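You operate a simulated robot arm through the tools that you are given. There is no shell and no other tool.

You run a simulated robot arm. Do the job below in one go: nothing can be reset, and whatever is moved stays where it is left.

Task
Run the charging board under load: key, drive and load lamp on, speed knob to high.
Fine: watch till the needle stands in the green.
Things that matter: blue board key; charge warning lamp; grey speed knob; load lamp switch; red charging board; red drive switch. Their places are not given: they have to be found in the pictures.

It is judged by the outcome, as a careful person would: the job done as asked, and still so three seconds after it is handed in. It fails if anything else is knocked over, pushed out of place, dropped, spilled or broken.

Robot
A 6-joint arm with a three-finger gripper, fixed in place. Base frame: the origin is at the foot of the arm, x ahead of it, y to its left, z up; the work surface is at about z = 740. Readings come in mm, degrees, newtons and seconds.
Its first joint turns from -166.0 to 166.0 degrees. Payload 4.89 kg.
Tool frame: the origin (TCP) lies between the finger pads and is the grasp point; the fingertips stand 30 mm ahead of it; z points along the fingers, y is the line along which they close. Largest opening 164 mm; the body of the gripper starts 125 mm behind the TCP.
Orientation is that of the tool frame in the base frame, as a unit quaternion [x, y, z, w]. With the fingers straight down and closing along the base's y, the tool's x points along the base's -x, its y along +y and its z along -z.

Tools
- The arm moves only by the tool servo_tool. Its arguments are lists of equal length, an entry for each row: "fingers": the opening, from 0 (shut) to 1 (fully open); "offset": the shift along the tool's x, y, z in mm, a list of three; "rotation": the turn, a rotation vector about the tool's x, y, z in degrees, a list of three. In form: {"fingers": [fingers, ...], "offset": [[dx, dy, dz], ...], "rotation": [[wx, wy, wz], ...]}. A call has 1 to 20 rows; each row is the pose to reach, as a shift and turn from the pose commanded when the call began, along the tool's axes at that moment. Each row takes 0.2 s and may step no farther than 50 mm and 8.6 degrees from the row before; otherwise, or with a gripper value out of range, the whole call is refused. Where a pose cannot be reached the arm comes as near as it can. A force on the tool above 40 N (or 10 N above the force at the start of the call, whichever is more), or a blocked arm, ends the call early, and 0.2 s more pass. Each finger travels about 108 mm/s and halts on what it meets, pressing with about 25 N; the grip force reading is that of the motor and also rises with nothing between the fingers. The clock runs only during rows and for 0.2 s after the last one: add rows that repeat a pose to give the fingers time. It gives the time, the measured TCP pose, the force on the tool (base axes), the opening and the grip force at its end, in the units of the frame above (readings bear some noise), with the torque about the TCP (base axes, N m) and any sound that the robot's microphone picked up.
- Cameras (640 x 400 px; columns grow to the right, rows downward): "scene" is fixed at [218, 520.5, 1722.3]; the picture's right is [-0.01, -1.00, 0.00], its down [-0.70, 0.01, -0.72] and it looks along [0.72, -0.01, -0.70] (base axes); focal length 346 px, centre (320, 200). "wrist" rides on the gripper at [76, -2, -152] in the tool frame; the picture's right is [0.02, 1.00, 0.00], its down [-0.88, 0.02, -0.47] and it looks along [-0.47, 0.01, 0.88] (tool axes); focal length 247 px, centre (320, 200).
- camera(camera): a new picture of that camera. No time passes.
- move_column(by): slides the trunk up (or, below 0, down) by that many mm; the arm rides with it, the base frame stays. It gives what a move gives, with no picture.
- probe_pixels(camera, pixels): for up to 12 pixels [column, row] of the newest picture of that camera ("zoom" is the newest enlarged one), the place [x, y, z] in the base frame of the surface seen there, good to about 2 mm, but the place of the scene camera against the robot may be out by one fixed shift of up to 25 mm in any direction. No time passes.
- enlarge(camera, box): a new picture of the part [left, top, right, bottom] of that camera's present view, enlarged. No time passes.
- job_done(): hands the job in; it is judged then, once.

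Open the gripper and draw the arm clear of the work before you hand the job in, unless the task says otherwise.

The tools are called after "Emit:" by a JSON object that holds its "method" and its "body". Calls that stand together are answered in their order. servo_tool: Moves the arm, as the interface text tells. Its arguments: {"type":"object","properties":{"fingers":{"type":"array","items":{"type":"number"}},"offset":{"type":"array","items":{"type":"array","items":{"type":"number"}}},"rotation":{"type":"array","items":{"type":"array","items":{"type":"number"}}}},"required":["fingers","offset","rotation"]} The other tools are called the same way: move_column (by) slides the trunk up or down; camera (camera) takes a picture; probe_pixels (camera, pixels) gives the place of the surface under pixels of a picture; enlarge (camera, box) takes an enlarged picture of a part of a camera's view; job_done () hands the job in.

At the start:

```text
time: 0.0
ee_pos: [482.7, 407.6, 1381.2]
ee_rot: [-0.001, 1.0, 0.0, 0.0]
force: [0.1, 0.3, -0.1]
wrist_torque: [0.02, 0.01, 0.0]
width: 164.0
gripper_force: 0.0
trunk travel left (down, up): [-175.0, 215.0]
```

scene: 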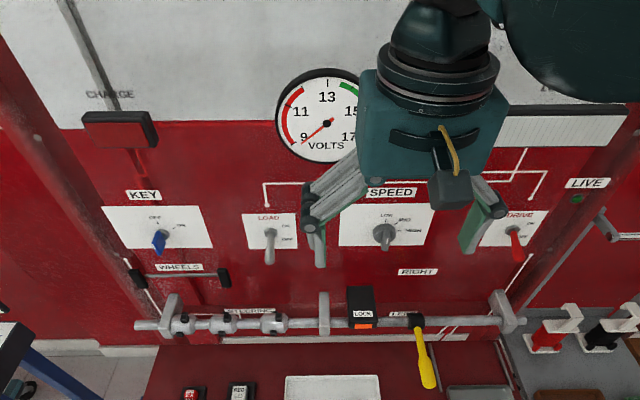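
wrist: 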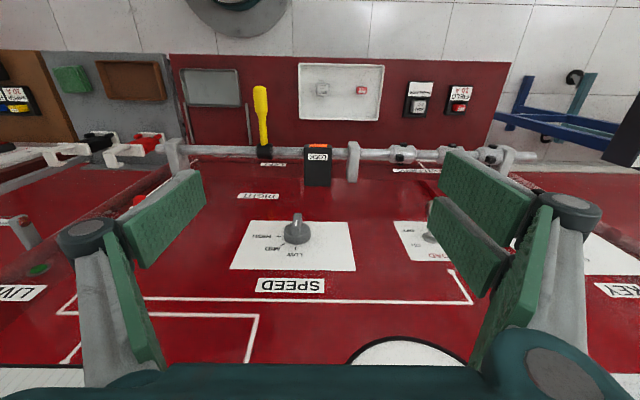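

I see the board with a blue key at about (160,240), a load toggle at (270,245), a speed knob at (384,234) and a red drive toggle at (515,240). I'll enlarge these areas to look at the details.

Emit:
{"method": "enlarge", "body": {"camera": "scene", "box": [80, 60, 320, 290]}}

Emit:
{"method": "enlarge", "body": {"camera": "scene", "box": [320, 150, 640, 350]}}

Emit:
{"method": "enlarge", "body": {"camera": "wrist", "box": [200, 120, 480, 300]}}

Emit:
{"method": "probe_pixels", "body": {"camera": "scene", "pixels": [[160, 240], [157, 252], [190, 215], [270, 232], [269, 262], [384, 234], [383, 248], [410, 240], [513, 232], [517, 256], [540, 235], [120, 128]]}}

Emit:
{"method": "probe_pixels", "body": {"camera": "wrist", "pixels": [[297, 218], [297, 235], [340, 260], [250, 235], [430, 235], [36, 270], [290, 287], [138, 200]]}}

```text
1.74 times, centred on (200, 175) of scene
```

zoom: 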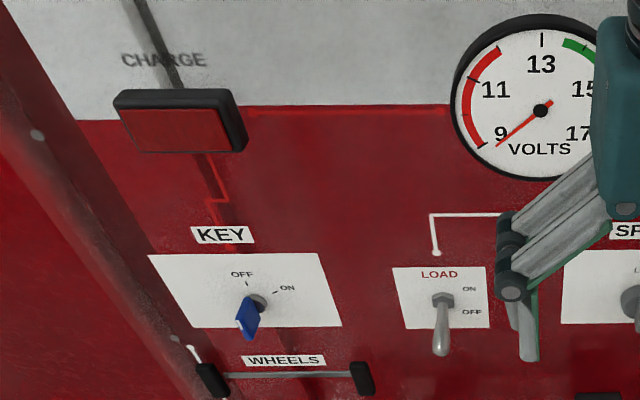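

```text
2.00 times, centred on (480, 250) of scene
```

zoom: 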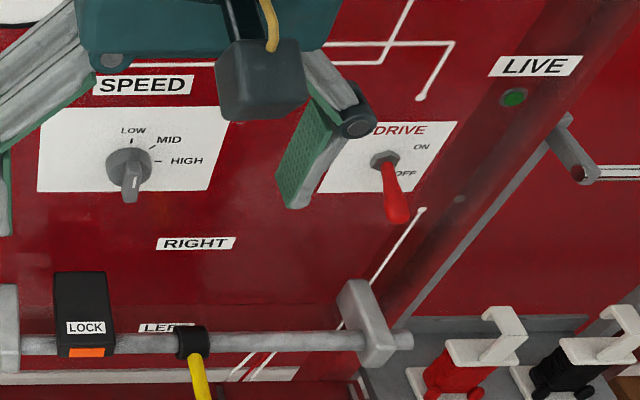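

```text
2.22 times, centred on (340, 210) of wrist
```

zoom: 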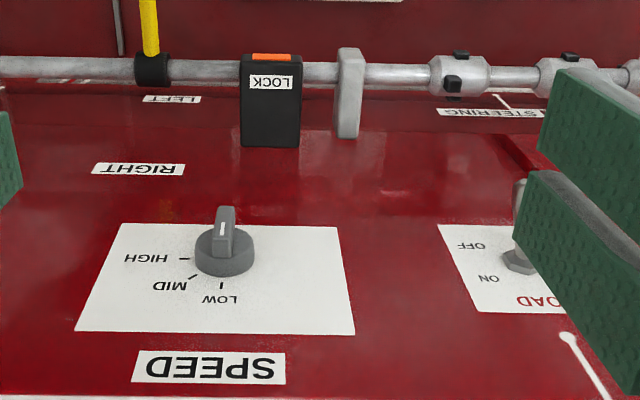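

```text
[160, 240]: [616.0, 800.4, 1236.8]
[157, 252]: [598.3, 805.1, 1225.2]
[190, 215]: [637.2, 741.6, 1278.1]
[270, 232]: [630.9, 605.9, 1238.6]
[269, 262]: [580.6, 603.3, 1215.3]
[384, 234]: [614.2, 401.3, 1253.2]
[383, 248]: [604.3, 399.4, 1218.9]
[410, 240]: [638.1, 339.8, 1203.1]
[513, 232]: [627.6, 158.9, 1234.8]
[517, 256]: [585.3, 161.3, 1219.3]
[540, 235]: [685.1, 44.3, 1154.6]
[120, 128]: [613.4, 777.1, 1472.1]
```

```text
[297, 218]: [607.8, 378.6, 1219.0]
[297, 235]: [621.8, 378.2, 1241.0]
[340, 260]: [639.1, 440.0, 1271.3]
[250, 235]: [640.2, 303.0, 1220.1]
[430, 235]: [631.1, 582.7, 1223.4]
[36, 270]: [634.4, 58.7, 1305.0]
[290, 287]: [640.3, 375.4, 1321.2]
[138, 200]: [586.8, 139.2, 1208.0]
```

The board is a vertical face at about x=640, facing the robot; the switches stand out toward -x. I'll probe how far the neighbouring things stick out (rail, lock box, lamps, gauge, wheels bar) before moving.

Emit:
{"method": "probe_pixels", "body": {"camera": "scene", "pixels": [[325, 95], [300, 140], [172, 310], [323, 310], [360, 300], [425, 370], [500, 305], [415, 320], [137, 275], [180, 278], [575, 200], [605, 220]]}}

Emit:
{"method": "probe_pixels", "body": {"camera": "wrist", "pixels": [[317, 165], [353, 160], [340, 153], [260, 110], [175, 155], [265, 150], [400, 153], [445, 260], [280, 270], [180, 300], [250, 195], [490, 155]]}}

Emit:
{"method": "enlarge", "body": {"camera": "scene", "box": [340, 190, 440, 260]}}

Emit:
{"method": "enlarge", "body": {"camera": "scene", "box": [110, 195, 220, 270]}}

```text
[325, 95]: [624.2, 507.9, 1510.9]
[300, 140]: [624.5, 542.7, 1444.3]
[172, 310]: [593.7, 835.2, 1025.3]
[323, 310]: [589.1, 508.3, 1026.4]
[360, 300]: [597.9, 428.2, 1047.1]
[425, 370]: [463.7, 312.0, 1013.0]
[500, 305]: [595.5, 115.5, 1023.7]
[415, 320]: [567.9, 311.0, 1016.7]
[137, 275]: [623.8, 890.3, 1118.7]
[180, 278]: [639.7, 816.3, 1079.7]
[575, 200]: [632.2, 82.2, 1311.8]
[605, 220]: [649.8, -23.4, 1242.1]
```

```text
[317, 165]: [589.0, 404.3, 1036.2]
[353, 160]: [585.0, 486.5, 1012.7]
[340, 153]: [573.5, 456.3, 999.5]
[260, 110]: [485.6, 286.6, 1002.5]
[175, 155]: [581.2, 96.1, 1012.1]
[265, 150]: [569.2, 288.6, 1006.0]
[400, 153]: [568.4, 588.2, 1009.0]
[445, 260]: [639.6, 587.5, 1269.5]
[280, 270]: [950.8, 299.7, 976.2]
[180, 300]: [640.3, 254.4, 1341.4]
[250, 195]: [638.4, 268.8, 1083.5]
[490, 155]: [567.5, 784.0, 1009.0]
```

```text
5.71 times, centred on (390, 225) of scene
```

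zoom: 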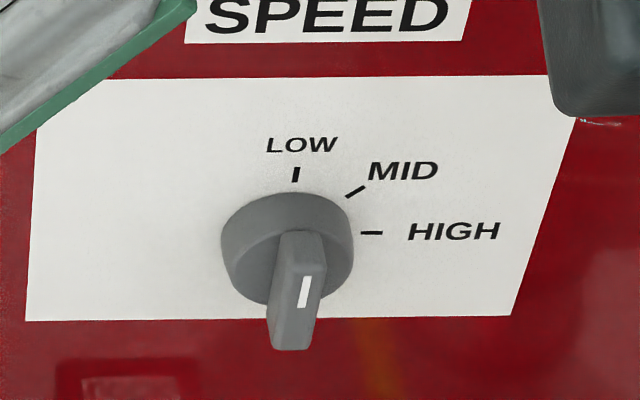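

```text
5.33 times, centred on (165, 232) of scene
```

zoom: 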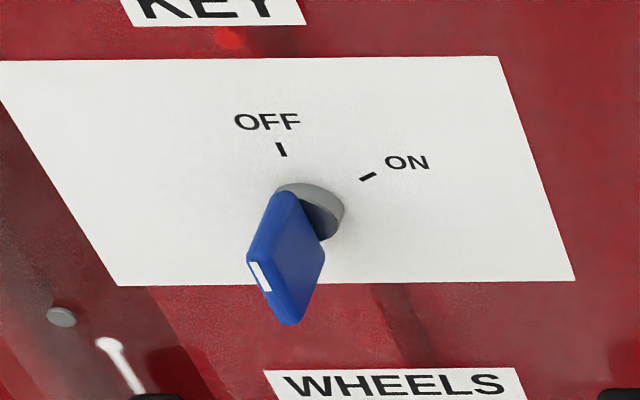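

The rail and lock box sit low (z≈1010–1050), well under the switches (z≈1235). I'll tilt the tool up toward the board in steps, starting with 45° about the tool's y, keeping the TCP in place.

Emit:
{"method": "servo_tool", "body": {"fingers": [0.8, 0.7, 0.6, 0.5, 0.5, 0.5], "offset": [[0, 0, 0], [0, 0, 0], [0, 0, 0], [0, 0, 0], [0, 0, 0], [0, 0, 0]], "rotation": [[0, -7.5, 0], [0, -15, 0], [0, -22.5, 0], [0, -30, 0], [0, -37.5, 0], [0, -45, 0]]}}

Emit:
{"method": "camera", "body": {"camera": "wrist"}}

Emit:
{"method": "camera", "body": {"camera": "scene"}}

```text
time: 1.4
ee_pos: [480.4, 409.4, 1382.3]
ee_rot: [0.0, 0.924, 0.0, 0.383]
force: [0.8, 0.1, -0.7]
wrist_torque: [-0.05, 0.03, -0.05]
width: 82.2
gripper_force: 0.1
trunk travel left (down, up): [-175.0, 215.0]
```

```text
taken
```

wrist: 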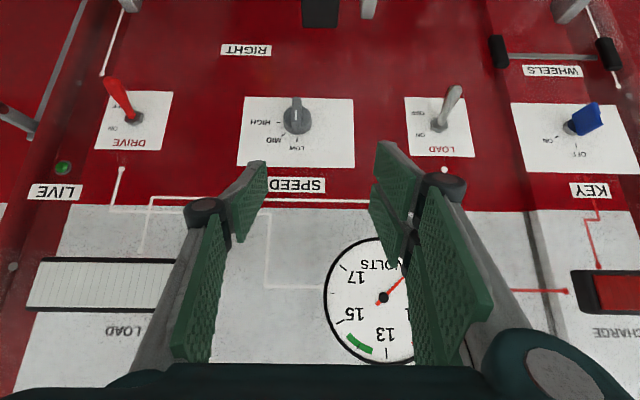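

```text
taken
```

scene: 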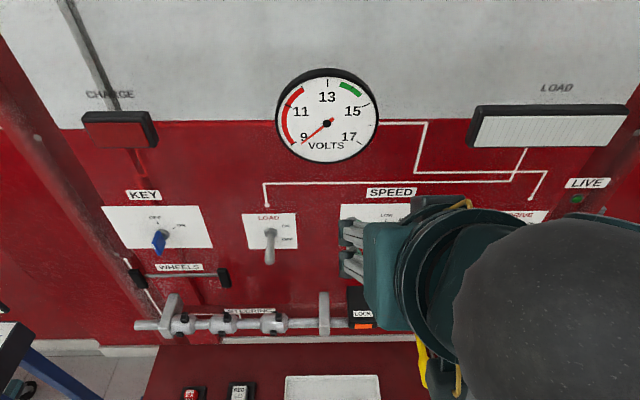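

The 45° tilt went well and the wrist picture shows all four controls: drive (120,100), knob (297,115), load (447,105) and key (583,118). I'll enlarge and probe them from the wrist camera, whose readings match the robot frame.

Emit:
{"method": "enlarge", "body": {"camera": "wrist", "box": [500, 60, 640, 200]}}

Emit:
{"method": "probe_pixels", "body": {"camera": "wrist", "pixels": [[570, 127], [577, 121], [587, 114], [597, 110], [603, 125], [597, 103], [562, 135], [577, 145], [555, 139], [620, 160]]}}

Emit:
{"method": "probe_pixels", "body": {"camera": "wrist", "pixels": [[452, 92], [447, 105], [440, 122], [456, 88], [110, 83], [117, 93], [128, 110], [136, 120], [296, 102], [297, 112], [297, 125], [320, 120]]}}

Emit:
{"method": "enlarge", "body": {"camera": "wrist", "box": [230, 80, 370, 180]}}

```text
2.86 times, centred on (570, 130) of wrist
```

zoom: 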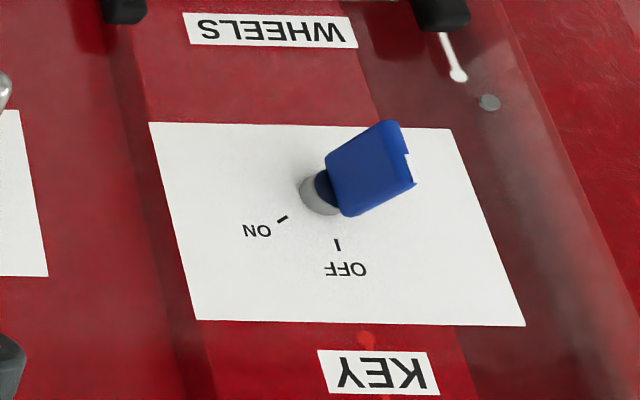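

```text
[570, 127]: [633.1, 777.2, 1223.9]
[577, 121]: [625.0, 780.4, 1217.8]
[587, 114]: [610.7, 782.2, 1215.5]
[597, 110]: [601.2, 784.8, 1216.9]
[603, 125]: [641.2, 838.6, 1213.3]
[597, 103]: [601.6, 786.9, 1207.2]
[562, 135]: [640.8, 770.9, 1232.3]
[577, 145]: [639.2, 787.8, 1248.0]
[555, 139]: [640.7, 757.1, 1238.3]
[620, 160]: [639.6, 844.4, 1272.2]
```

```text
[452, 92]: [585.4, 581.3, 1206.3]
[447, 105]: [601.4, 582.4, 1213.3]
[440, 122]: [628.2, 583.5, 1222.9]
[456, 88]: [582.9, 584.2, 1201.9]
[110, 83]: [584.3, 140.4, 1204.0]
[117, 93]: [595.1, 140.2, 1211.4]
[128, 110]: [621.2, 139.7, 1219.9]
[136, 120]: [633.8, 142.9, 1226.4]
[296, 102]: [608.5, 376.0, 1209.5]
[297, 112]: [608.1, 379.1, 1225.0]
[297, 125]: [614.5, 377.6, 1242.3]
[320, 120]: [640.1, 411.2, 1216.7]
```

```text
4.00 times, centred on (300, 130) of wrist
```

zoom: 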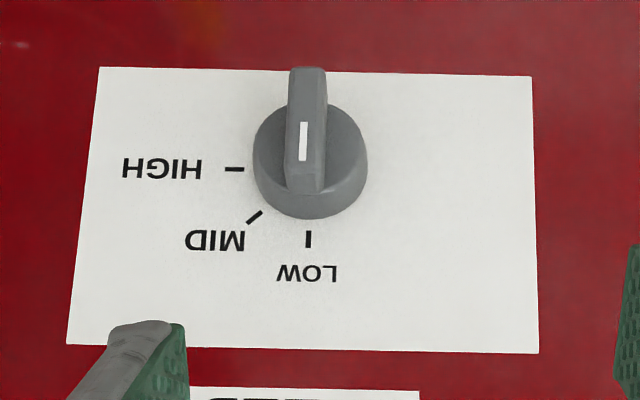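

The knob bar stands vertical at LOW and the key at OFF. I'll probe the tick marks on the knob and get finer key geometry.

Emit:
{"method": "probe_pixels", "body": {"camera": "zoom", "pixels": [[308, 239], [255, 216], [235, 169], [302, 75], [295, 110], [322, 110], [303, 140], [303, 180], [303, 165], [260, 170], [365, 160], [310, 208]]}}

Emit:
{"method": "enlarge", "body": {"camera": "wrist", "box": [550, 90, 614, 154]}}

```text
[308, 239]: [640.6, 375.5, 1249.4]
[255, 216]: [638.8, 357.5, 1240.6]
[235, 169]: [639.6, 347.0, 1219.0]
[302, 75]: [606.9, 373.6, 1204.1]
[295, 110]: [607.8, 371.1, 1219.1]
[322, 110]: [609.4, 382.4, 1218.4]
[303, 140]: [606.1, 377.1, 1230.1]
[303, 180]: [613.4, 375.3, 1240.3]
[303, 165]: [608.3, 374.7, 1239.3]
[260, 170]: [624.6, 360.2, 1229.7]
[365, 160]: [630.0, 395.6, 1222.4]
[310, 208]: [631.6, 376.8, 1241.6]
```

```text
6.25 times, centred on (582, 122) of wrist
```

zoom: 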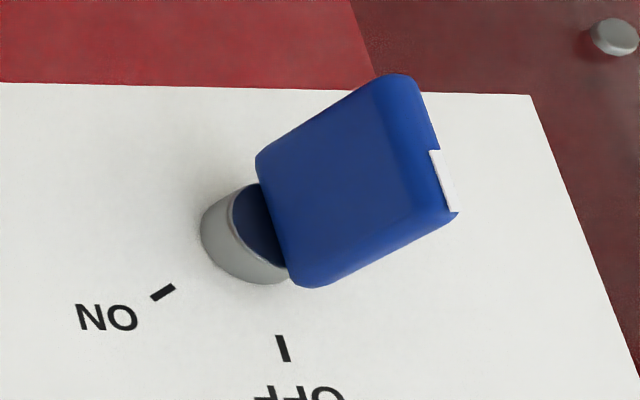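

Knob centre is about (y=376, z=1220), with MID at 45° and HIGH at 90°. Now the key details.

Emit:
{"method": "probe_pixels", "body": {"camera": "zoom", "pixels": [[163, 293], [283, 347], [270, 170], [380, 90], [420, 205], [310, 265], [340, 180], [435, 180], [447, 195], [215, 240], [265, 270], [430, 110]]}}

```text
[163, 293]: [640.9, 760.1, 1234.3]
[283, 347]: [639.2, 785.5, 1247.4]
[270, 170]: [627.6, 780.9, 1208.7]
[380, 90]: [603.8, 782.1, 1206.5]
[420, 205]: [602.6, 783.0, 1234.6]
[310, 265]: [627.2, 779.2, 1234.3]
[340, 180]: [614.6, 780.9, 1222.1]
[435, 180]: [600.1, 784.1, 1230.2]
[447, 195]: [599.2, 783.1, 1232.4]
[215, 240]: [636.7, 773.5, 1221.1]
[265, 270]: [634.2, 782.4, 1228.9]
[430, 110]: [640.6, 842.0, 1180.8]
```

Key hub centre is about (y=784, z=1220) with ON at 60° clockwise. I'll finish tilting the tool to horizontal (another 45°).

Emit:
{"method": "servo_tool", "body": {"fingers": [0.5, 0.5, 0.5, 0.5, 0.5, 0.5], "offset": [[0, 0, 0], [0, 0, 0], [0, 0, 0], [0, 0, 0], [0, 0, 0], [0, 0, 0]], "rotation": [[0, -7.5, 0], [0, -15, 0], [0, -22.5, 0], [0, -30, 0], [0, -37.5, 0], [0, -45, 0]]}}

Emit:
{"method": "camera", "body": {"camera": "scene"}}

```text
time: 2.8
ee_pos: [480.7, 406.1, 1382.0]
ee_rot: [0.0, 0.706, 0.0, 0.708]
force: [0.0, -0.1, 0.2]
wrist_torque: [0.01, 0.07, 0.14]
width: 82.2
gripper_force: 0.1
trunk travel left (down, up): [-175.0, 215.0]
```

```text
taken
```

scene: 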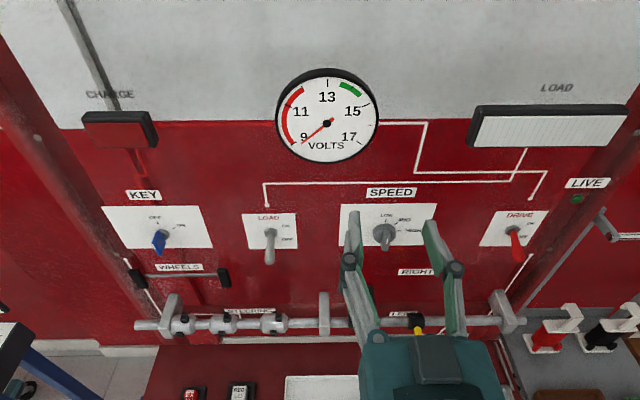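

The tool is now horizontal, facing the board. I'll travel along the board to in front of the key with the fingers half closed, staying well clear (fingertips at x≈550).

Emit:
{"method": "servo_tool", "body": {"fingers": [0.5, 0.5, 0.4, 0.35, 0.3, 0.3, 0.3, 0.3, 0.3, 0.3, 0.3], "offset": [[16, 38, 4], [32, 76, 8], [48, 114, 12], [64, 152, 16], [80, 190, 20], [96, 228, 24], [112, 266, 28], [128, 304, 32], [144, 342, 36], [160, 376, 40], [160, 376, 40]], "rotation": [[0, 0, 0], [0, 0, 0], [0, 0, 0], [0, 0, 0], [0, 0, 0], [0, 0, 0], [0, 0, 0], [0, 0, 0], [0, 0, 0], [0, 0, 0], [0, 0, 0]]}}

Emit:
{"method": "camera", "body": {"camera": "wrist"}}

Emit:
{"method": "camera", "body": {"camera": "scene"}}

```text
time: 5.2
ee_pos: [523.0, 787.2, 1218.2]
ee_rot: [-0.001, 0.707, 0.0, 0.707]
force: [0.6, 1.5, -1.0]
wrist_torque: [0.0, -0.23, -0.27]
width: 49.0
gripper_force: 0.0
trunk travel left (down, up): [-175.0, 215.0]
```

```text
taken
```

wrist: 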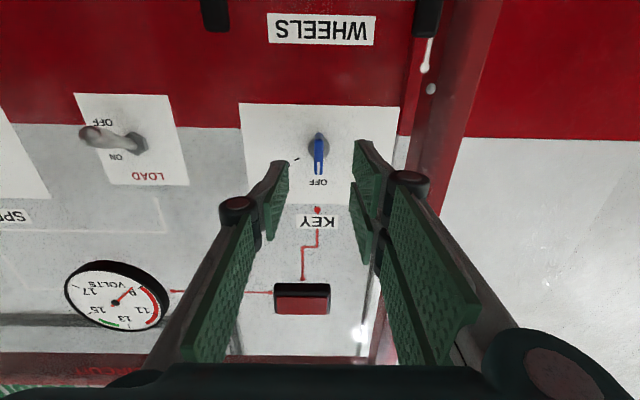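

```text
taken
```

scene: 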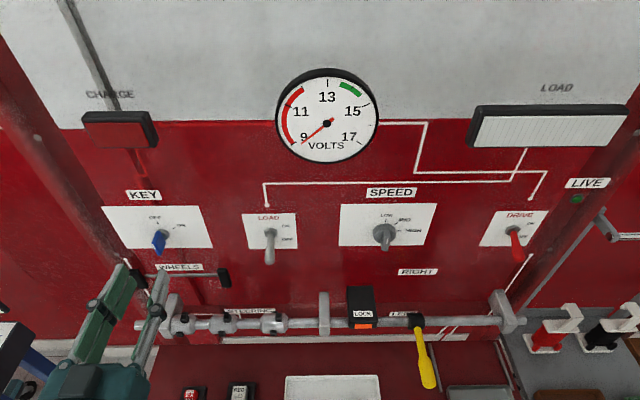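

The arm is at (523,787,1218) and the wrist picture shows the key at (318,150) between the fingers. I'll enlarge and probe it for the exact y and z.

Emit:
{"method": "enlarge", "body": {"camera": "wrist", "box": [270, 120, 366, 200]}}

Emit:
{"method": "probe_pixels", "body": {"camera": "wrist", "pixels": [[319, 140], [319, 150], [319, 160], [319, 170], [315, 160], [323, 160], [297, 158], [310, 148], [328, 150]]}}

```text
5.00 times, centred on (318, 160) of wrist
```

zoom: 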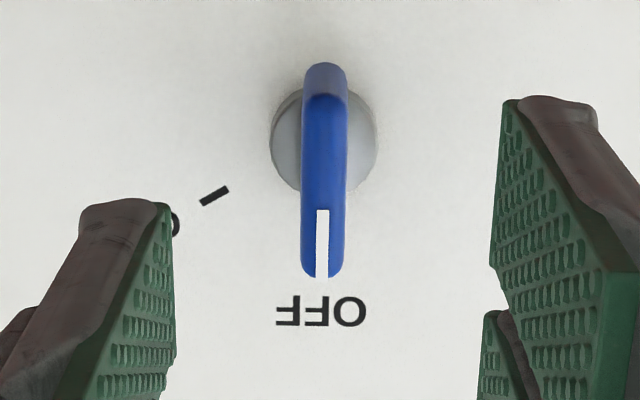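

```text
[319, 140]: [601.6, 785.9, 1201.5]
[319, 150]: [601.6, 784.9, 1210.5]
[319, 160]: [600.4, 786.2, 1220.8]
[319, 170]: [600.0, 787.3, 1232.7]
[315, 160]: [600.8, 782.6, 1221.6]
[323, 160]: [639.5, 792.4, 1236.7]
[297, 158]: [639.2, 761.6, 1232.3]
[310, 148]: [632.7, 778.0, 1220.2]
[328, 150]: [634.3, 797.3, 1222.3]
```

The key bow is centred near (y=786, z=1219), its outer face at x=600; my TCP is lined up. I'll go in 70 mm so the pads straddle the bow, fingers still open.

Emit:
{"method": "servo_tool", "body": {"fingers": [0.3, 0.3, 0.3, 0.3], "offset": [[0, 0, 25], [0, 0, 50], [0, 0, 69], [0, 0, 69]], "rotation": [[0, 0, 0], [0, 0, 0], [0, 0, 0], [0, 0, 0]]}}

Emit:
{"method": "enlarge", "body": {"camera": "wrist", "box": [240, 80, 400, 200]}}

```text
time: 6.2
ee_pos: [591.1, 783.1, 1220.7]
ee_rot: [0.0, 0.707, 0.0, 0.707]
force: [-0.3, 0.4, -0.3]
wrist_torque: [0.0, -0.04, -0.03]
width: 49.2
gripper_force: 0.0
trunk travel left (down, up): [-175.0, 215.0]
```

```text
3.33 times, centred on (320, 140) of wrist
```

zoom: 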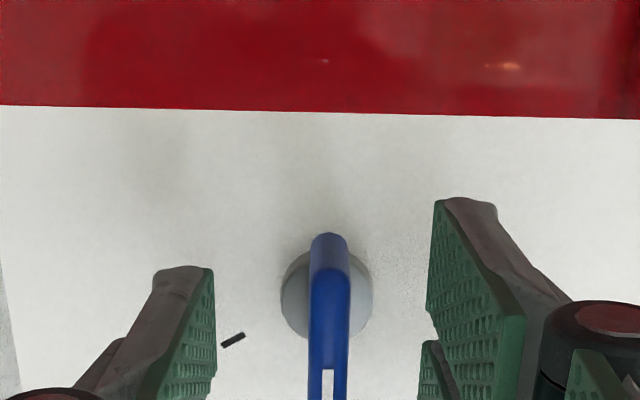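

The bow is centred between the pads. I'll close on it and check the grip.

Emit:
{"method": "servo_tool", "body": {"fingers": [0.15, 0.0, 0.0, 0.0], "offset": [[0, 0, 0], [0, 0, 0], [0, 0, 0], [0, 0, 0]], "rotation": [[0, 0, 0], [0, 0, 0], [0, 0, 0], [0, 0, 0]]}}

Emit:
{"method": "enlarge", "body": {"camera": "wrist", "box": [240, 80, 400, 200]}}

```text
time: 7.2
ee_pos: [591.2, 784.7, 1219.5]
ee_rot: [-0.001, 0.707, 0.0, 0.707]
force: [14.2, 29.2, 17.2]
wrist_torque: [0.06, 0.02, 0.75]
width: 8.8
gripper_force: 45.6
trunk travel left (down, up): [-175.0, 215.0]
```

```text
3.33 times, centred on (320, 140) of wrist
```

zoom: 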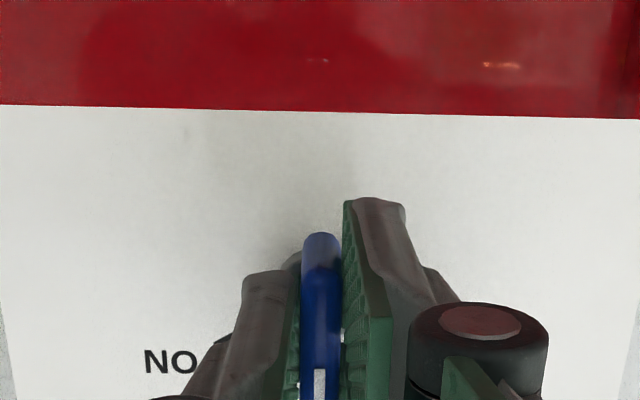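

Gripped (8.8 mm) but there is a sideways force of 29 N in +y, so I'm off-centre; I'll shift +y by 1.5 mm to relieve it.

Emit:
{"method": "servo_tool", "body": {"fingers": [0.0, 0.0], "offset": [[0, 1.5, 0], [0, 1.5, 0]], "rotation": [[0, 0, 0], [0, 0, 0]]}}

```text
time: 7.8
ee_pos: [590.6, 785.7, 1220.9]
ee_rot: [0.0, 0.707, -0.001, 0.707]
force: [16.1, 26.0, 16.6]
wrist_torque: [0.03, -1.28, 0.64]
width: 8.5
gripper_force: 44.3
trunk travel left (down, up): [-175.0, 215.0]
```

The force only eased a little; shift another 3 mm in +y.

Emit:
{"method": "servo_tool", "body": {"fingers": [0.0, 0.0, 0.0], "offset": [[0, 1.5, 0], [0, 3, 0], [0, 3, 0]], "rotation": [[0, 0, 0], [0, 0, 0], [0, 0, 0]]}}

```text
time: 8.6
ee_pos: [590.5, 785.7, 1220.9]
ee_rot: [0.002, 0.708, -0.001, 0.706]
force: [4.4, -15.5, -7.1]
wrist_torque: [0.03, -0.86, -0.45]
width: 9.0
gripper_force: 45.3
trunk travel left (down, up): [-175.0, 215.0]
```

The sideways force flipped to -15 N, so centre is about 1 mm back. I'll back off 1 mm and turn the key clockwise (+z of tool) in steps to 60°.

Emit:
{"method": "servo_tool", "body": {"fingers": [0.0, 0.0, 0.0, 0.0, 0.0, 0.0, 0.0, 0.0, 0.0, 0.0, 0.0, 0.0], "offset": [[0, -1, 0], [0, -1, 0], [0, -1, 0], [0, -1, 0], [0, -1, 0], [0, -1, 0], [0, -1, 0], [0, -1, 0], [0, -1, 0], [0, -1, 0], [0, -1, 0], [0, -1, 0]], "rotation": [[0, 0, 0], [0, 0, 6], [0, 0, 12], [0, 0, 18], [0, 0, 24], [0, 0, 30], [0, 0, 36], [0, 0, 42], [0, 0, 48], [0, 0, 54], [0, 0, 60], [0, 0, 60]]}}

Emit:
{"method": "enlarge", "body": {"camera": "wrist", "box": [200, 50, 440, 200]}}

Emit:
{"method": "camera", "body": {"camera": "scene"}}

```text
time: 9.5
ee_pos: [590.3, 783.9, 1221.2]
ee_rot: [0.089, 0.702, 0.086, 0.701]
force: [-1.7, -7.1, -5.9]
wrist_torque: [0.0, 0.06, -0.25]
width: 9.0
gripper_force: 44.7
trunk travel left (down, up): [-175.0, 215.0]
stopped in row 4: the force on the tool passed its limit at 41 N (the readings are from after the stop); the commanded pose is now the measured one
```

```text
2.67 times, centred on (320, 125) of wrist
```

zoom: 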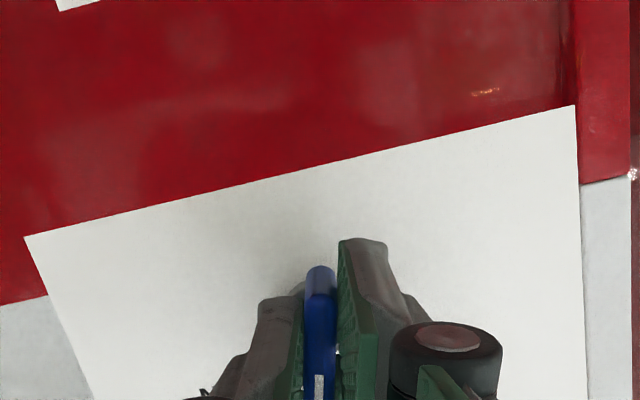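

```text
taken
```

scene: 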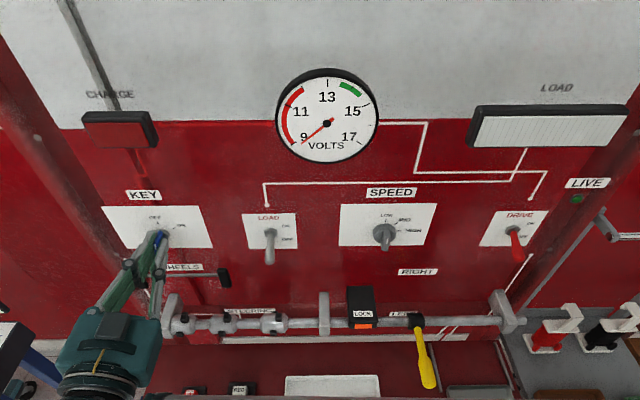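

The key turned about 14° before a force stop at 41 N; forces relaxed now. I'll continue in smaller steps.

Emit:
{"method": "servo_tool", "body": {"fingers": [0.0, 0.0, 0.0, 0.0, 0.0], "offset": [[0, 0.5, 0], [0, 0.5, 0], [0, 0.5, 0], [0, 0.5, 0], [0, 0.5, 0]], "rotation": [[0, 0, 4], [0, 0, 8], [0, 0, 12], [0, 0, 16], [0, 0, 16]]}}

```text
time: 10.7
ee_pos: [591.3, 784.0, 1220.6]
ee_rot: [0.185, 0.683, 0.183, 0.682]
force: [-6.8, -25.8, -20.5]
wrist_torque: [0.0, 0.7, -0.56]
width: 8.8
gripper_force: 45.3
trunk travel left (down, up): [-175.0, 215.0]
```

Now at about 30° with -33 N along the closing axis. I'll shift about -2 mm along the tool y to relieve it while turning on.

Emit:
{"method": "servo_tool", "body": {"fingers": [0.0, 0.0, 0.0, 0.0, 0.0, 0.0], "offset": [[0, -2, 0], [0, -2, 0], [0, -2.3, 0], [0, -2.6, 0], [0, -2.8, 0], [0, -2.8, 0]], "rotation": [[0, 0, 0], [0, 0, 4], [0, 0, 8], [0, 0, 12], [0, 0, 15], [0, 0, 15]]}}

```text
time: 12.1
ee_pos: [590.9, 783.9, 1219.5]
ee_rot: [0.272, 0.653, 0.272, 0.652]
force: [17.4, 20.4, 28.0]
wrist_torque: [0.05, -0.38, 0.85]
width: 8.9
gripper_force: 45.1
trunk travel left (down, up): [-175.0, 215.0]
```

At 45°, force now +34 N along the closing axis; shift +1.4 mm along tool y and turn the last 15°.

Emit:
{"method": "servo_tool", "body": {"fingers": [0.0, 0.0, 0.0, 0.0, 0.0, 0.0], "offset": [[0, 1.3, 0], [0, 1.3, 0], [0, 1.3, 0], [0, 1.3, 0], [0, 1.3, 0], [0, 1.3, 0]], "rotation": [[0, 0, 0], [0, 0, 4], [0, 0, 8], [0, 0, 12], [0, 0, 15], [0, 0, 15]]}}

Emit:
{"method": "camera", "body": {"camera": "scene"}}

Emit:
{"method": "camera", "body": {"camera": "wrist"}}

```text
time: 13.5
ee_pos: [590.9, 783.6, 1220.4]
ee_rot: [0.355, 0.612, 0.354, 0.612]
force: [9.8, 13.9, 13.3]
wrist_torque: [-0.12, -0.11, 0.73]
width: 8.7
gripper_force: 45.2
trunk travel left (down, up): [-175.0, 215.0]
```

```text
taken
```

scene: 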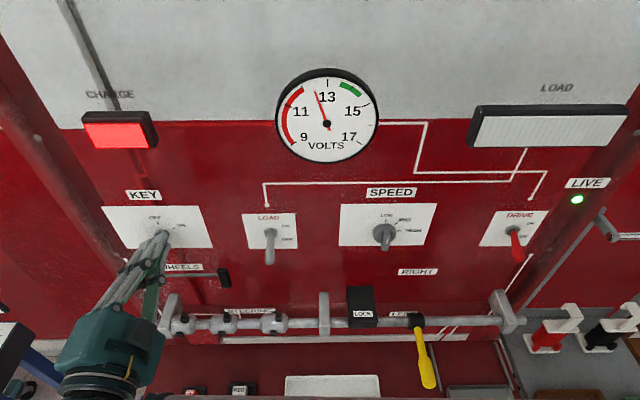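

```text
taken
```

wrist: 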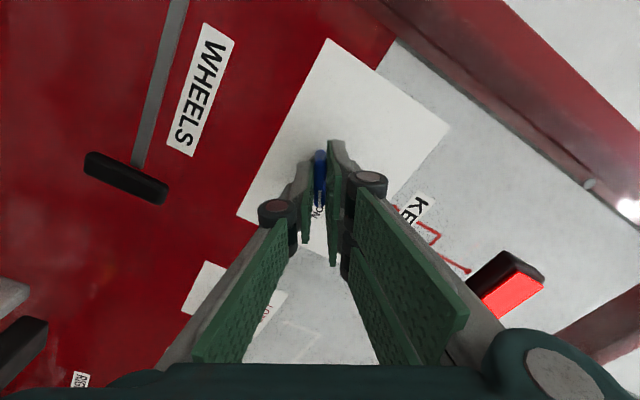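

The charge lamp is lit, LIVE glows and the needle rose to about 12.6 V: the key is ON at 60°. I'll open the fingers and back straight out.

Emit:
{"method": "servo_tool", "body": {"fingers": [0.15, 0.3, 0.3, 0.3, 0.3, 0.3], "offset": [[0, 0, 0], [0, 0, 0], [0, 0, 0], [0, 0, -25], [0, 0, -55], [0, 0, -85]], "rotation": [[0, 0, 0], [0, 0, 0], [0, 0, 0], [0, 0, 0], [0, 0, 0], [0, 0, 0]]}}

Emit:
{"method": "camera", "body": {"camera": "scene"}}

Emit:
{"method": "enlarge", "body": {"camera": "scene", "box": [80, 60, 240, 270]}}

```text
time: 14.9
ee_pos: [507.0, 784.1, 1220.5]
ee_rot: [0.356, 0.611, 0.353, 0.612]
force: [2.1, -0.3, -0.3]
wrist_torque: [0.0, -0.07, 0.03]
width: 49.0
gripper_force: 0.0
trunk travel left (down, up): [-175.0, 215.0]
```

```text
taken
```

scene: 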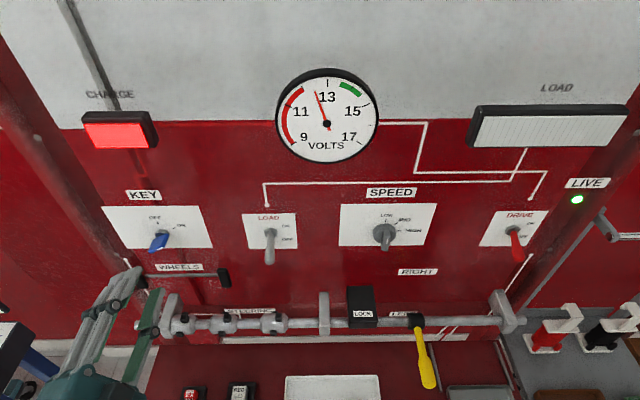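

```text
1.90 times, centred on (160, 165) of scene
```

zoom: 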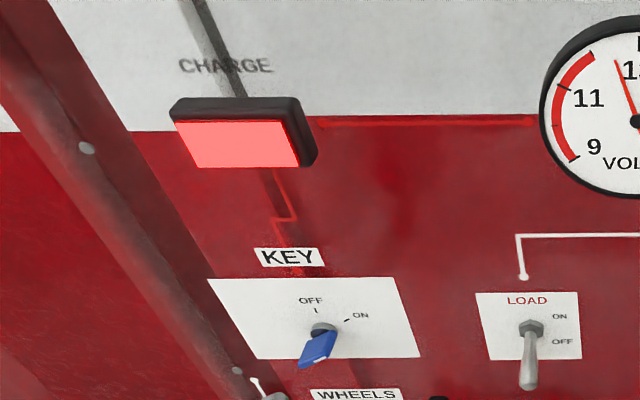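

The key stays ON. Next I'll turn the tool back upright (−60°) in place, closing the fingers for pushing toggles.

Emit:
{"method": "servo_tool", "body": {"fingers": [0.3, 0.2, 0.1, 0.0, 0.0, 0.0, 0.0, 0.0], "offset": [[0, 0, 0], [0, 0, 0], [0, 0, 0], [0, 0, 0], [0, 0, 0], [0, 0, 0], [0, 0, 0], [0, 0, 0]], "rotation": [[0, 0, -7.5], [0, 0, -15], [0, 0, -22.5], [0, 0, -30], [0, 0, -37.5], [0, 0, -45], [0, 0, -52.5], [0, 0, -60.3]]}}

```text
time: 16.7
ee_pos: [506.0, 783.4, 1220.7]
ee_rot: [-0.002, 0.708, -0.001, 0.707]
force: [-0.2, -0.4, -0.3]
wrist_torque: [-0.01, 0.01, -0.02]
width: 0.2
gripper_force: 25.0
trunk travel left (down, up): [-175.0, 215.0]
```

Upright with fingers shut. I'll travel along -y at constant height to in front of the drive switch (y≈140), fingertips at x≈535, clear of all levers.

Emit:
{"method": "servo_tool", "body": {"fingers": [0, 0, 0, 0, 0, 0, 0, 0, 0, 0, 0, 0, 0, 0, 0, 0], "offset": [[0, -43, 0], [0, -86, 0], [0, -129, 0], [0, -172, 0], [0, -215, 0], [0, -258, 0], [0, -301, 0], [0, -344, 0], [0, -387, 0], [0, -430, 0], [0, -473, 0], [0, -516, 0], [0, -559, 0], [0, -602, 0], [0, -643, 0], [0, -643, 0]], "rotation": [[0, 0, 0], [0, 0, 0], [0, 0, 0], [0, 0, 0], [0, 0, 0], [0, 0, 0], [0, 0, 0], [0, 0, 0], [0, 0, 0], [0, 0, 0], [0, 0, 0], [0, 0, 0], [0, 0, 0], [0, 0, 0], [0, 0, 0], [0, 0, 0]]}}

Emit:
{"method": "camera", "body": {"camera": "wrist"}}

Emit:
{"method": "camera", "body": {"camera": "scene"}}

```text
time: 18.2
ee_pos: [543.5, 593.6, 1187.6]
ee_rot: [0.006, 0.707, -0.009, 0.707]
force: [-1.3, 2.7, -0.5]
wrist_torque: [-0.02, -0.15, -0.38]
width: 0.0
gripper_force: 24.7
trunk travel left (down, up): [-175.0, 215.0]
stopped in row 7: the arm was blocked; the commanded pose is now the measured one
```

```text
taken
```

wrist: 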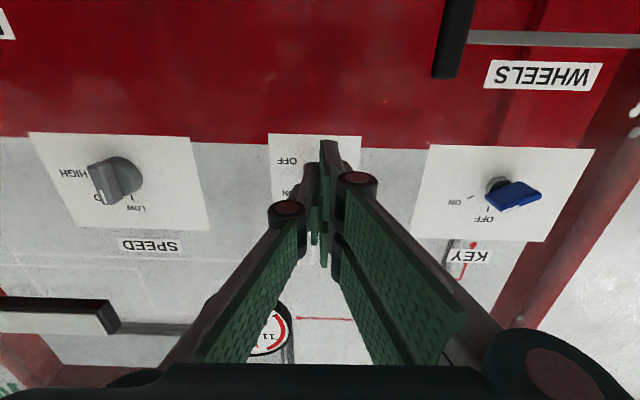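

```text
taken
```

scene: 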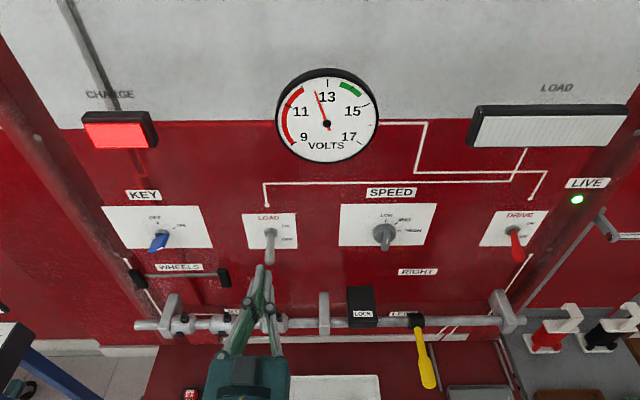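

The arm was blocked around y=593 (it came out at x=543, z=1187), probably because it cannot fold that near at this height; the load lever in the scene (270,245) is still OFF and untouched. I'll back off from it and rise to z≈1390, then lower the trunk to gain reach.

Emit:
{"method": "servo_tool", "body": {"fingers": [0, 0, 0, 0, 0, 0, 0, 0, 0, 0], "offset": [[0, 12, -20], [0, 25, -40], [-20, 25, -50], [-50, 25, -55], [-80, 25, -60], [-110, 25, -60], [-140, 25, -60], [-170, 25, -60], [-205, 25, -60], [-205, 25, -60]], "rotation": [[0, 0, 0], [0, 0, 0], [0, 0, 0], [0, 0, 0], [0, 0, 0], [0, 0, 0], [0, 0, 0], [0, 0, 0], [0, 0, 0], [0, 0, 0]]}}

Emit:
{"method": "camera", "body": {"camera": "scene"}}

```text
time: 19.5
ee_pos: [524.2, 692.1, 1230.4]
ee_rot: [0.015, 0.707, -0.017, 0.707]
force: [0.0, 0.0, 0.3]
wrist_torque: [-0.01, 0.0, 0.01]
width: 0.0
gripper_force: 24.8
trunk travel left (down, up): [-175.0, 215.0]
stopped in row 6: the arm was blocked; the commanded pose is now the measured one
```

```text
taken
```

scene: 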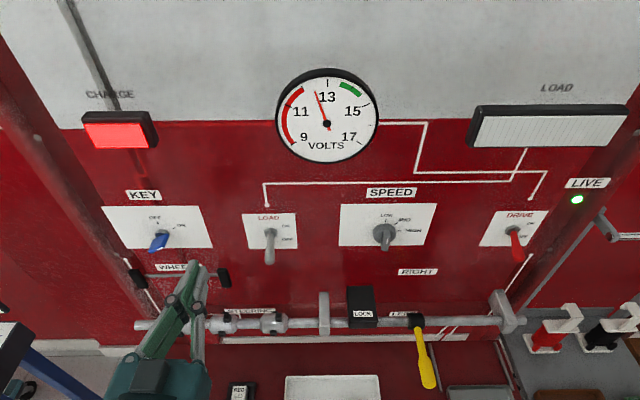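

The arm was blocked again while trying to rise, ending at (524,692,1230) with no force on the tool, so something about the arm's posture is limiting. I'll look at the surroundings, including the blue stand at the lower left of the scene, and probe it.

Emit:
{"method": "camera", "body": {"camera": "wrist"}}

Emit:
{"method": "probe_pixels", "body": {"camera": "scene", "pixels": [[12, 335], [40, 355], [80, 385], [15, 385], [155, 385], [330, 390], [470, 390], [570, 392], [190, 395], [428, 385], [5, 310], [620, 340]]}}

Emit:
{"method": "enlarge", "body": {"camera": "scene", "box": [0, 240, 260, 400]}}

```text
taken
```

wrist: 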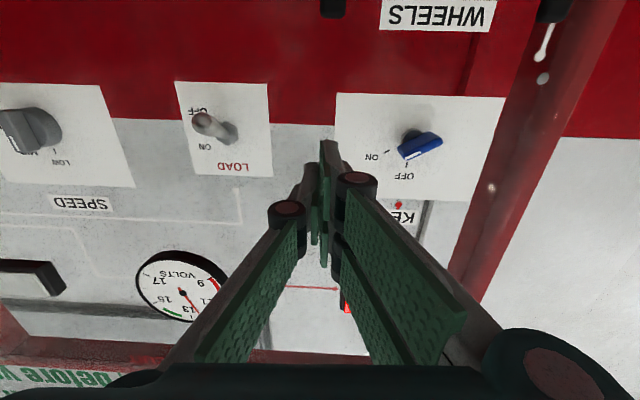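

```text
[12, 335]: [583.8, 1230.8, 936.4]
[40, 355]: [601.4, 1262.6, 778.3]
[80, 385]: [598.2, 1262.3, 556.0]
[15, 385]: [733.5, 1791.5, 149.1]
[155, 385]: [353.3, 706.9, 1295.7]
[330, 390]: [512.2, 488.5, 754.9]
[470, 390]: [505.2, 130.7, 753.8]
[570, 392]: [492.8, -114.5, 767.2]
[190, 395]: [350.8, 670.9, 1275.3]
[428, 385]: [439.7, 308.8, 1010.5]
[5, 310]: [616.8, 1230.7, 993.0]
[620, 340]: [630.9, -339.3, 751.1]
```

```text
2.46 times, centred on (130, 320) of scene
```

zoom: 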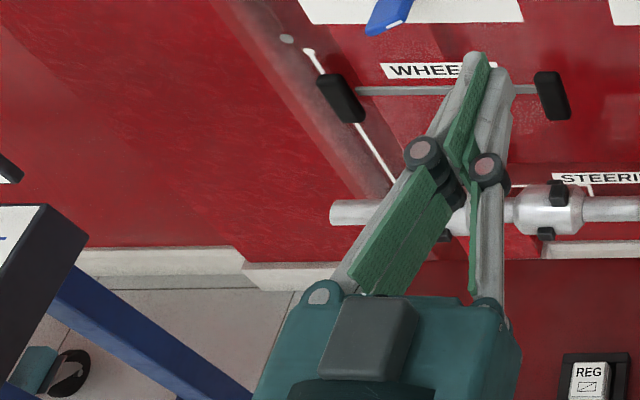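

No obstacle is close to the arm, so it's likely an awkward posture. I'll retrace: first back toward the key-side spot (y≈780, z≈1225) with small steps.

Emit:
{"method": "servo_tool", "body": {"fingers": [0, 0, 0, 0, 0], "offset": [[0, 22, -3], [0, 44, -6], [0, 66, -9], [0, 90, -12], [0, 90, -12]], "rotation": [[0, 0, 0], [0, 0, 0], [0, 0, 0], [0, 0, 0], [0, 0, 0]]}}

```text
time: 20.7
ee_pos: [508.7, 782.3, 1231.5]
ee_rot: [0.014, 0.708, -0.016, 0.706]
force: [-0.3, 0.4, -0.8]
wrist_torque: [-0.01, -0.04, -0.03]
width: 0.2
gripper_force: 25.3
trunk travel left (down, up): [-175.0, 215.0]
```

Smooth there. Now I'll retrace the original straight line up and toward (480,407,1382), in slower 20 mm steps, correcting a 2.4° yaw drift.

Emit:
{"method": "servo_tool", "body": {"fingers": [0, 0, 0, 0, 0, 0, 0, 0, 0, 0], "offset": [[-7.5, -18.7, -1.4], [-15, -37.4, -2.8], [-22.5, -56.1, -4.2], [-30, -74.8, -5.6], [-37.5, -93.5, -7], [-45, -112.2, -8.4], [-52.5, -130.9, -9.8], [-60, -149.6, -11.2], [-67.5, -168.3, -12.6], [-75, -187, -14]], "rotation": [[-0.5, 0, 0], [-1, 0, 0], [-1.5, 0, 0], [-2, 0, 0], [-2.4, 0, 0], [-2.4, 0, 0], [-2.4, 0, 0], [-2.4, 0, 0], [-2.4, 0, 0], [-2.4, 0, 0]]}}

```text
time: 22.3
ee_pos: [526.4, 728.5, 1246.3]
ee_rot: [0.002, 0.708, -0.006, 0.706]
force: [-0.3, 0.0, 0.0]
wrist_torque: [-0.04, -0.04, -0.11]
width: 0.0
gripper_force: 25.3
trunk travel left (down, up): [-175.0, 215.0]
stopped in row 8: the arm was blocked; the commanded pose is now the measured one
```

Blocked again near (526,728,1246), with the TCP held radially outward. I'll test small single-direction moves to learn what is limiting: first straight up 40 mm.

Emit:
{"method": "servo_tool", "body": {"fingers": [0, 0, 0], "offset": [[-20, 0, 0], [-40, 0, 0], [-40, 0, 0]], "rotation": [[0, 0, 0], [0, 0, 0], [0, 0, 0]]}}

Emit:
{"method": "camera", "body": {"camera": "scene"}}

```text
time: 23.1
ee_pos: [539.0, 739.7, 1277.8]
ee_rot: [0.006, 0.708, -0.008, 0.706]
force: [-0.4, -1.0, 0.1]
wrist_torque: [-0.01, -0.02, -0.01]
width: 0.0
gripper_force: 24.7
trunk travel left (down, up): [-175.0, 215.0]
```

```text
taken
```

scene: 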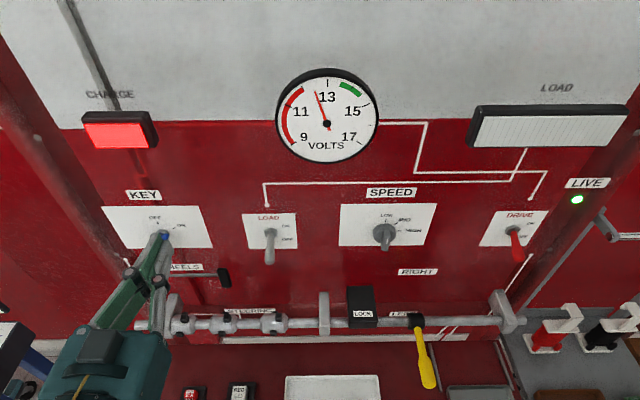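

Going up 40 mm pushed the TCP outward (x+13, y+12), so the arm is sliding along a posture limit. I'll return to the free spot near (508,782,1231) and try tilting the tool downward there, which raises the wrist.

Emit:
{"method": "servo_tool", "body": {"fingers": [0, 0, 0, 0], "offset": [[15, 20, 0], [30, 45, 0], [30, 60, 0], [30, 60, 0]], "rotation": [[0, 0, 0], [0, 0, 0], [0, 0, 0], [0, 0, 0]]}}

```text
time: 24.1
ee_pos: [520.9, 786.0, 1259.7]
ee_rot: [0.002, 0.708, -0.005, 0.706]
force: [0.2, 0.3, -1.6]
wrist_torque: [0.02, -0.04, -0.09]
width: 0.2
gripper_force: 24.8
trunk travel left (down, up): [-175.0, 215.0]
```

Tracking is good again at (521,786,1260). Now tilt the tool down by 20° in small steps, in place.

Emit:
{"method": "servo_tool", "body": {"fingers": [0, 0, 0, 0, 0], "offset": [[0, 0, 0], [0, 0, 0], [0, 0, 0], [0, 0, 0], [0, 0, 0]], "rotation": [[0, 5, 0], [0, 10, 0], [0, 15, 0], [0, 20, 0], [0, 20, 0]]}}

Emit:
{"method": "camera", "body": {"camera": "wrist"}}

Emit:
{"method": "camera", "body": {"camera": "scene"}}

```text
time: 25.3
ee_pos: [538.5, 796.4, 1248.4]
ee_rot: [0.008, 0.82, -0.007, 0.572]
force: [0.0, 0.4, 0.7]
wrist_torque: [0.02, 0.07, 0.08]
width: 0.0
gripper_force: 24.6
trunk travel left (down, up): [-175.0, 215.0]
```

```text
taken
```

wrist: 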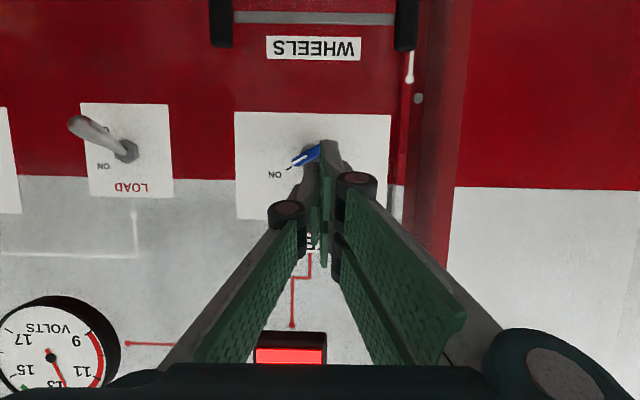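

```text
taken
```

scene: 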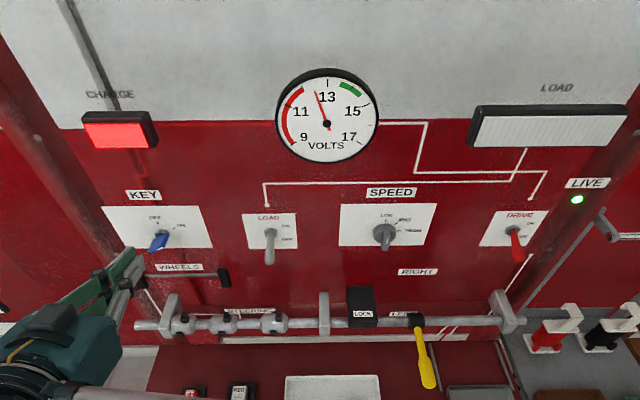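

The tilt worked with some outward push. The scene's bottom edge (150,394) now shows part of the arm's forearm; I'll probe it to learn the posture.

Emit:
{"method": "probe_pixels", "body": {"camera": "scene", "pixels": [[90, 393], [120, 394], [150, 393], [180, 394], [210, 397], [40, 390], [10, 395], [60, 340]]}}

Emit:
{"method": "enlarge", "body": {"camera": "scene", "box": [0, 280, 240, 400]}}

```text
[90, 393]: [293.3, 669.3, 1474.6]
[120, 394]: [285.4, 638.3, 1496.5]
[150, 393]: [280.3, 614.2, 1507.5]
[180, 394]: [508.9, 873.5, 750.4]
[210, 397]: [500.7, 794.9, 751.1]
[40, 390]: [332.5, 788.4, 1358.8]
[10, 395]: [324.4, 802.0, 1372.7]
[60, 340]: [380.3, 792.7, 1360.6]
```

```text
2.67 times, centred on (120, 340) of scene
```

zoom: 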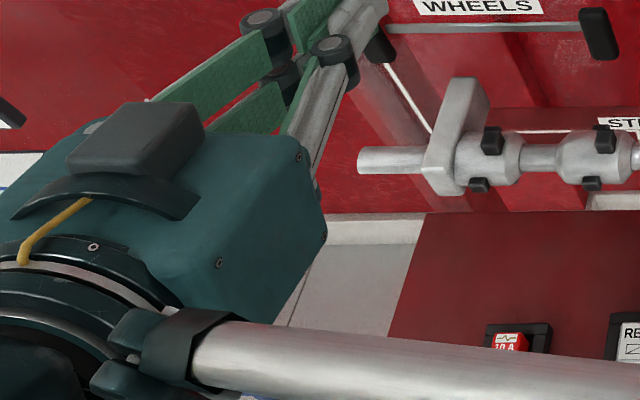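

The visible tube is the arm's forearm rising toward the elbow; the tool pointing along +x here is nearly in line with the wrist's first axis (a wrist singularity). I'll yaw the tool to the left by 25° to move away from that, keeping the TCP in place clear of the key.

Emit:
{"method": "servo_tool", "body": {"fingers": [0, 0, 0, 0, 0, 0], "offset": [[0, 0, 0], [0, 0, 0], [0, 0, 0], [0, 0, 0], [0, 0, 0], [0, 0, 0]], "rotation": [[-4.7, 0, -1.7], [-9.4, 0, -3.4], [-14.1, 0, -5.2], [-18.8, 0, -6.9], [-23.5, 0, -8.6], [-23.5, 0, -8.6]]}}

Emit:
{"method": "camera", "body": {"camera": "scene"}}

```text
time: 26.9
ee_pos: [573.8, 834.6, 1231.1]
ee_rot: [-0.163, 0.804, 0.112, 0.561]
force: [-0.3, 0.6, 0.6]
wrist_torque: [0.01, -0.1, -0.11]
width: 0.1
gripper_force: 25.2
trunk travel left (down, up): [-175.0, 215.0]
stopped in row 6: the arm was blocked; the commanded pose is now the measured one
```

```text
taken
```

scene: 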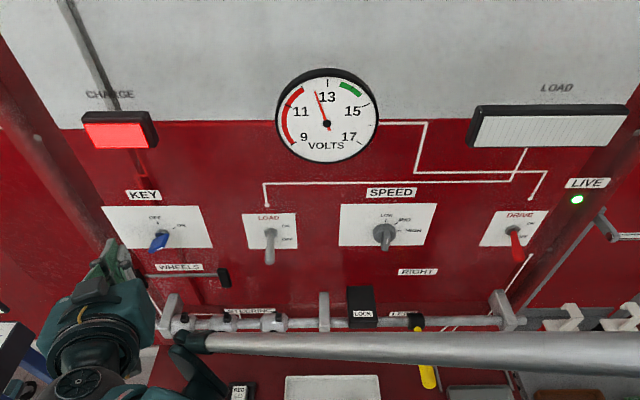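

Now the forearm tube is clearly in view from (200,340) to (640,350). I'll probe along it to understand the arm's posture.

Emit:
{"method": "probe_pixels", "body": {"camera": "scene", "pixels": [[215, 343], [260, 343], [300, 344], [350, 346], [400, 348], [450, 350], [500, 352], [550, 354], [600, 356], [635, 358], [185, 345], [90, 330]]}}

Emit:
{"method": "enlarge", "body": {"camera": "scene", "box": [0, 220, 288, 400]}}

Emit:
{"method": "camera", "body": {"camera": "wrist"}}

```text
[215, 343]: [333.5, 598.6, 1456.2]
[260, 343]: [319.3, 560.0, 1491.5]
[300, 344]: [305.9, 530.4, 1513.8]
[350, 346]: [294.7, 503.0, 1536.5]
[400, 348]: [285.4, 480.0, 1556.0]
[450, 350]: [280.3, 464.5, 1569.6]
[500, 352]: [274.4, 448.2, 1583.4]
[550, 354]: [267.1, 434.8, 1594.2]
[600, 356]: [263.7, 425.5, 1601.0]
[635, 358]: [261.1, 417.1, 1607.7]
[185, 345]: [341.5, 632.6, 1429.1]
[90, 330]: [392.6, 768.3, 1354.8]
```

```text
2.22 times, centred on (144, 310) of scene
```

zoom: 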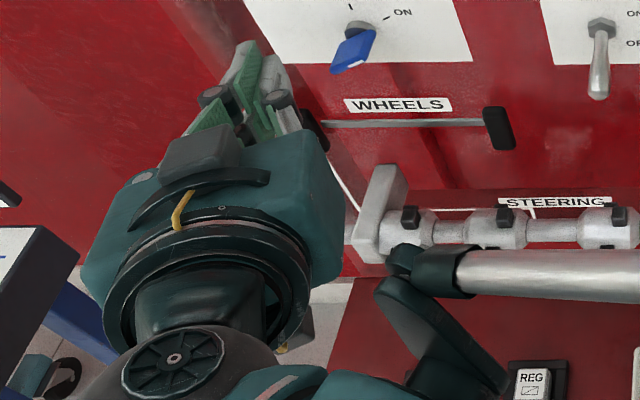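

```text
taken
```

wrist: 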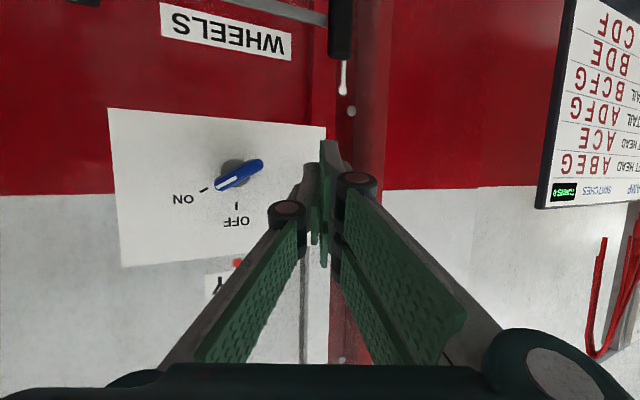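

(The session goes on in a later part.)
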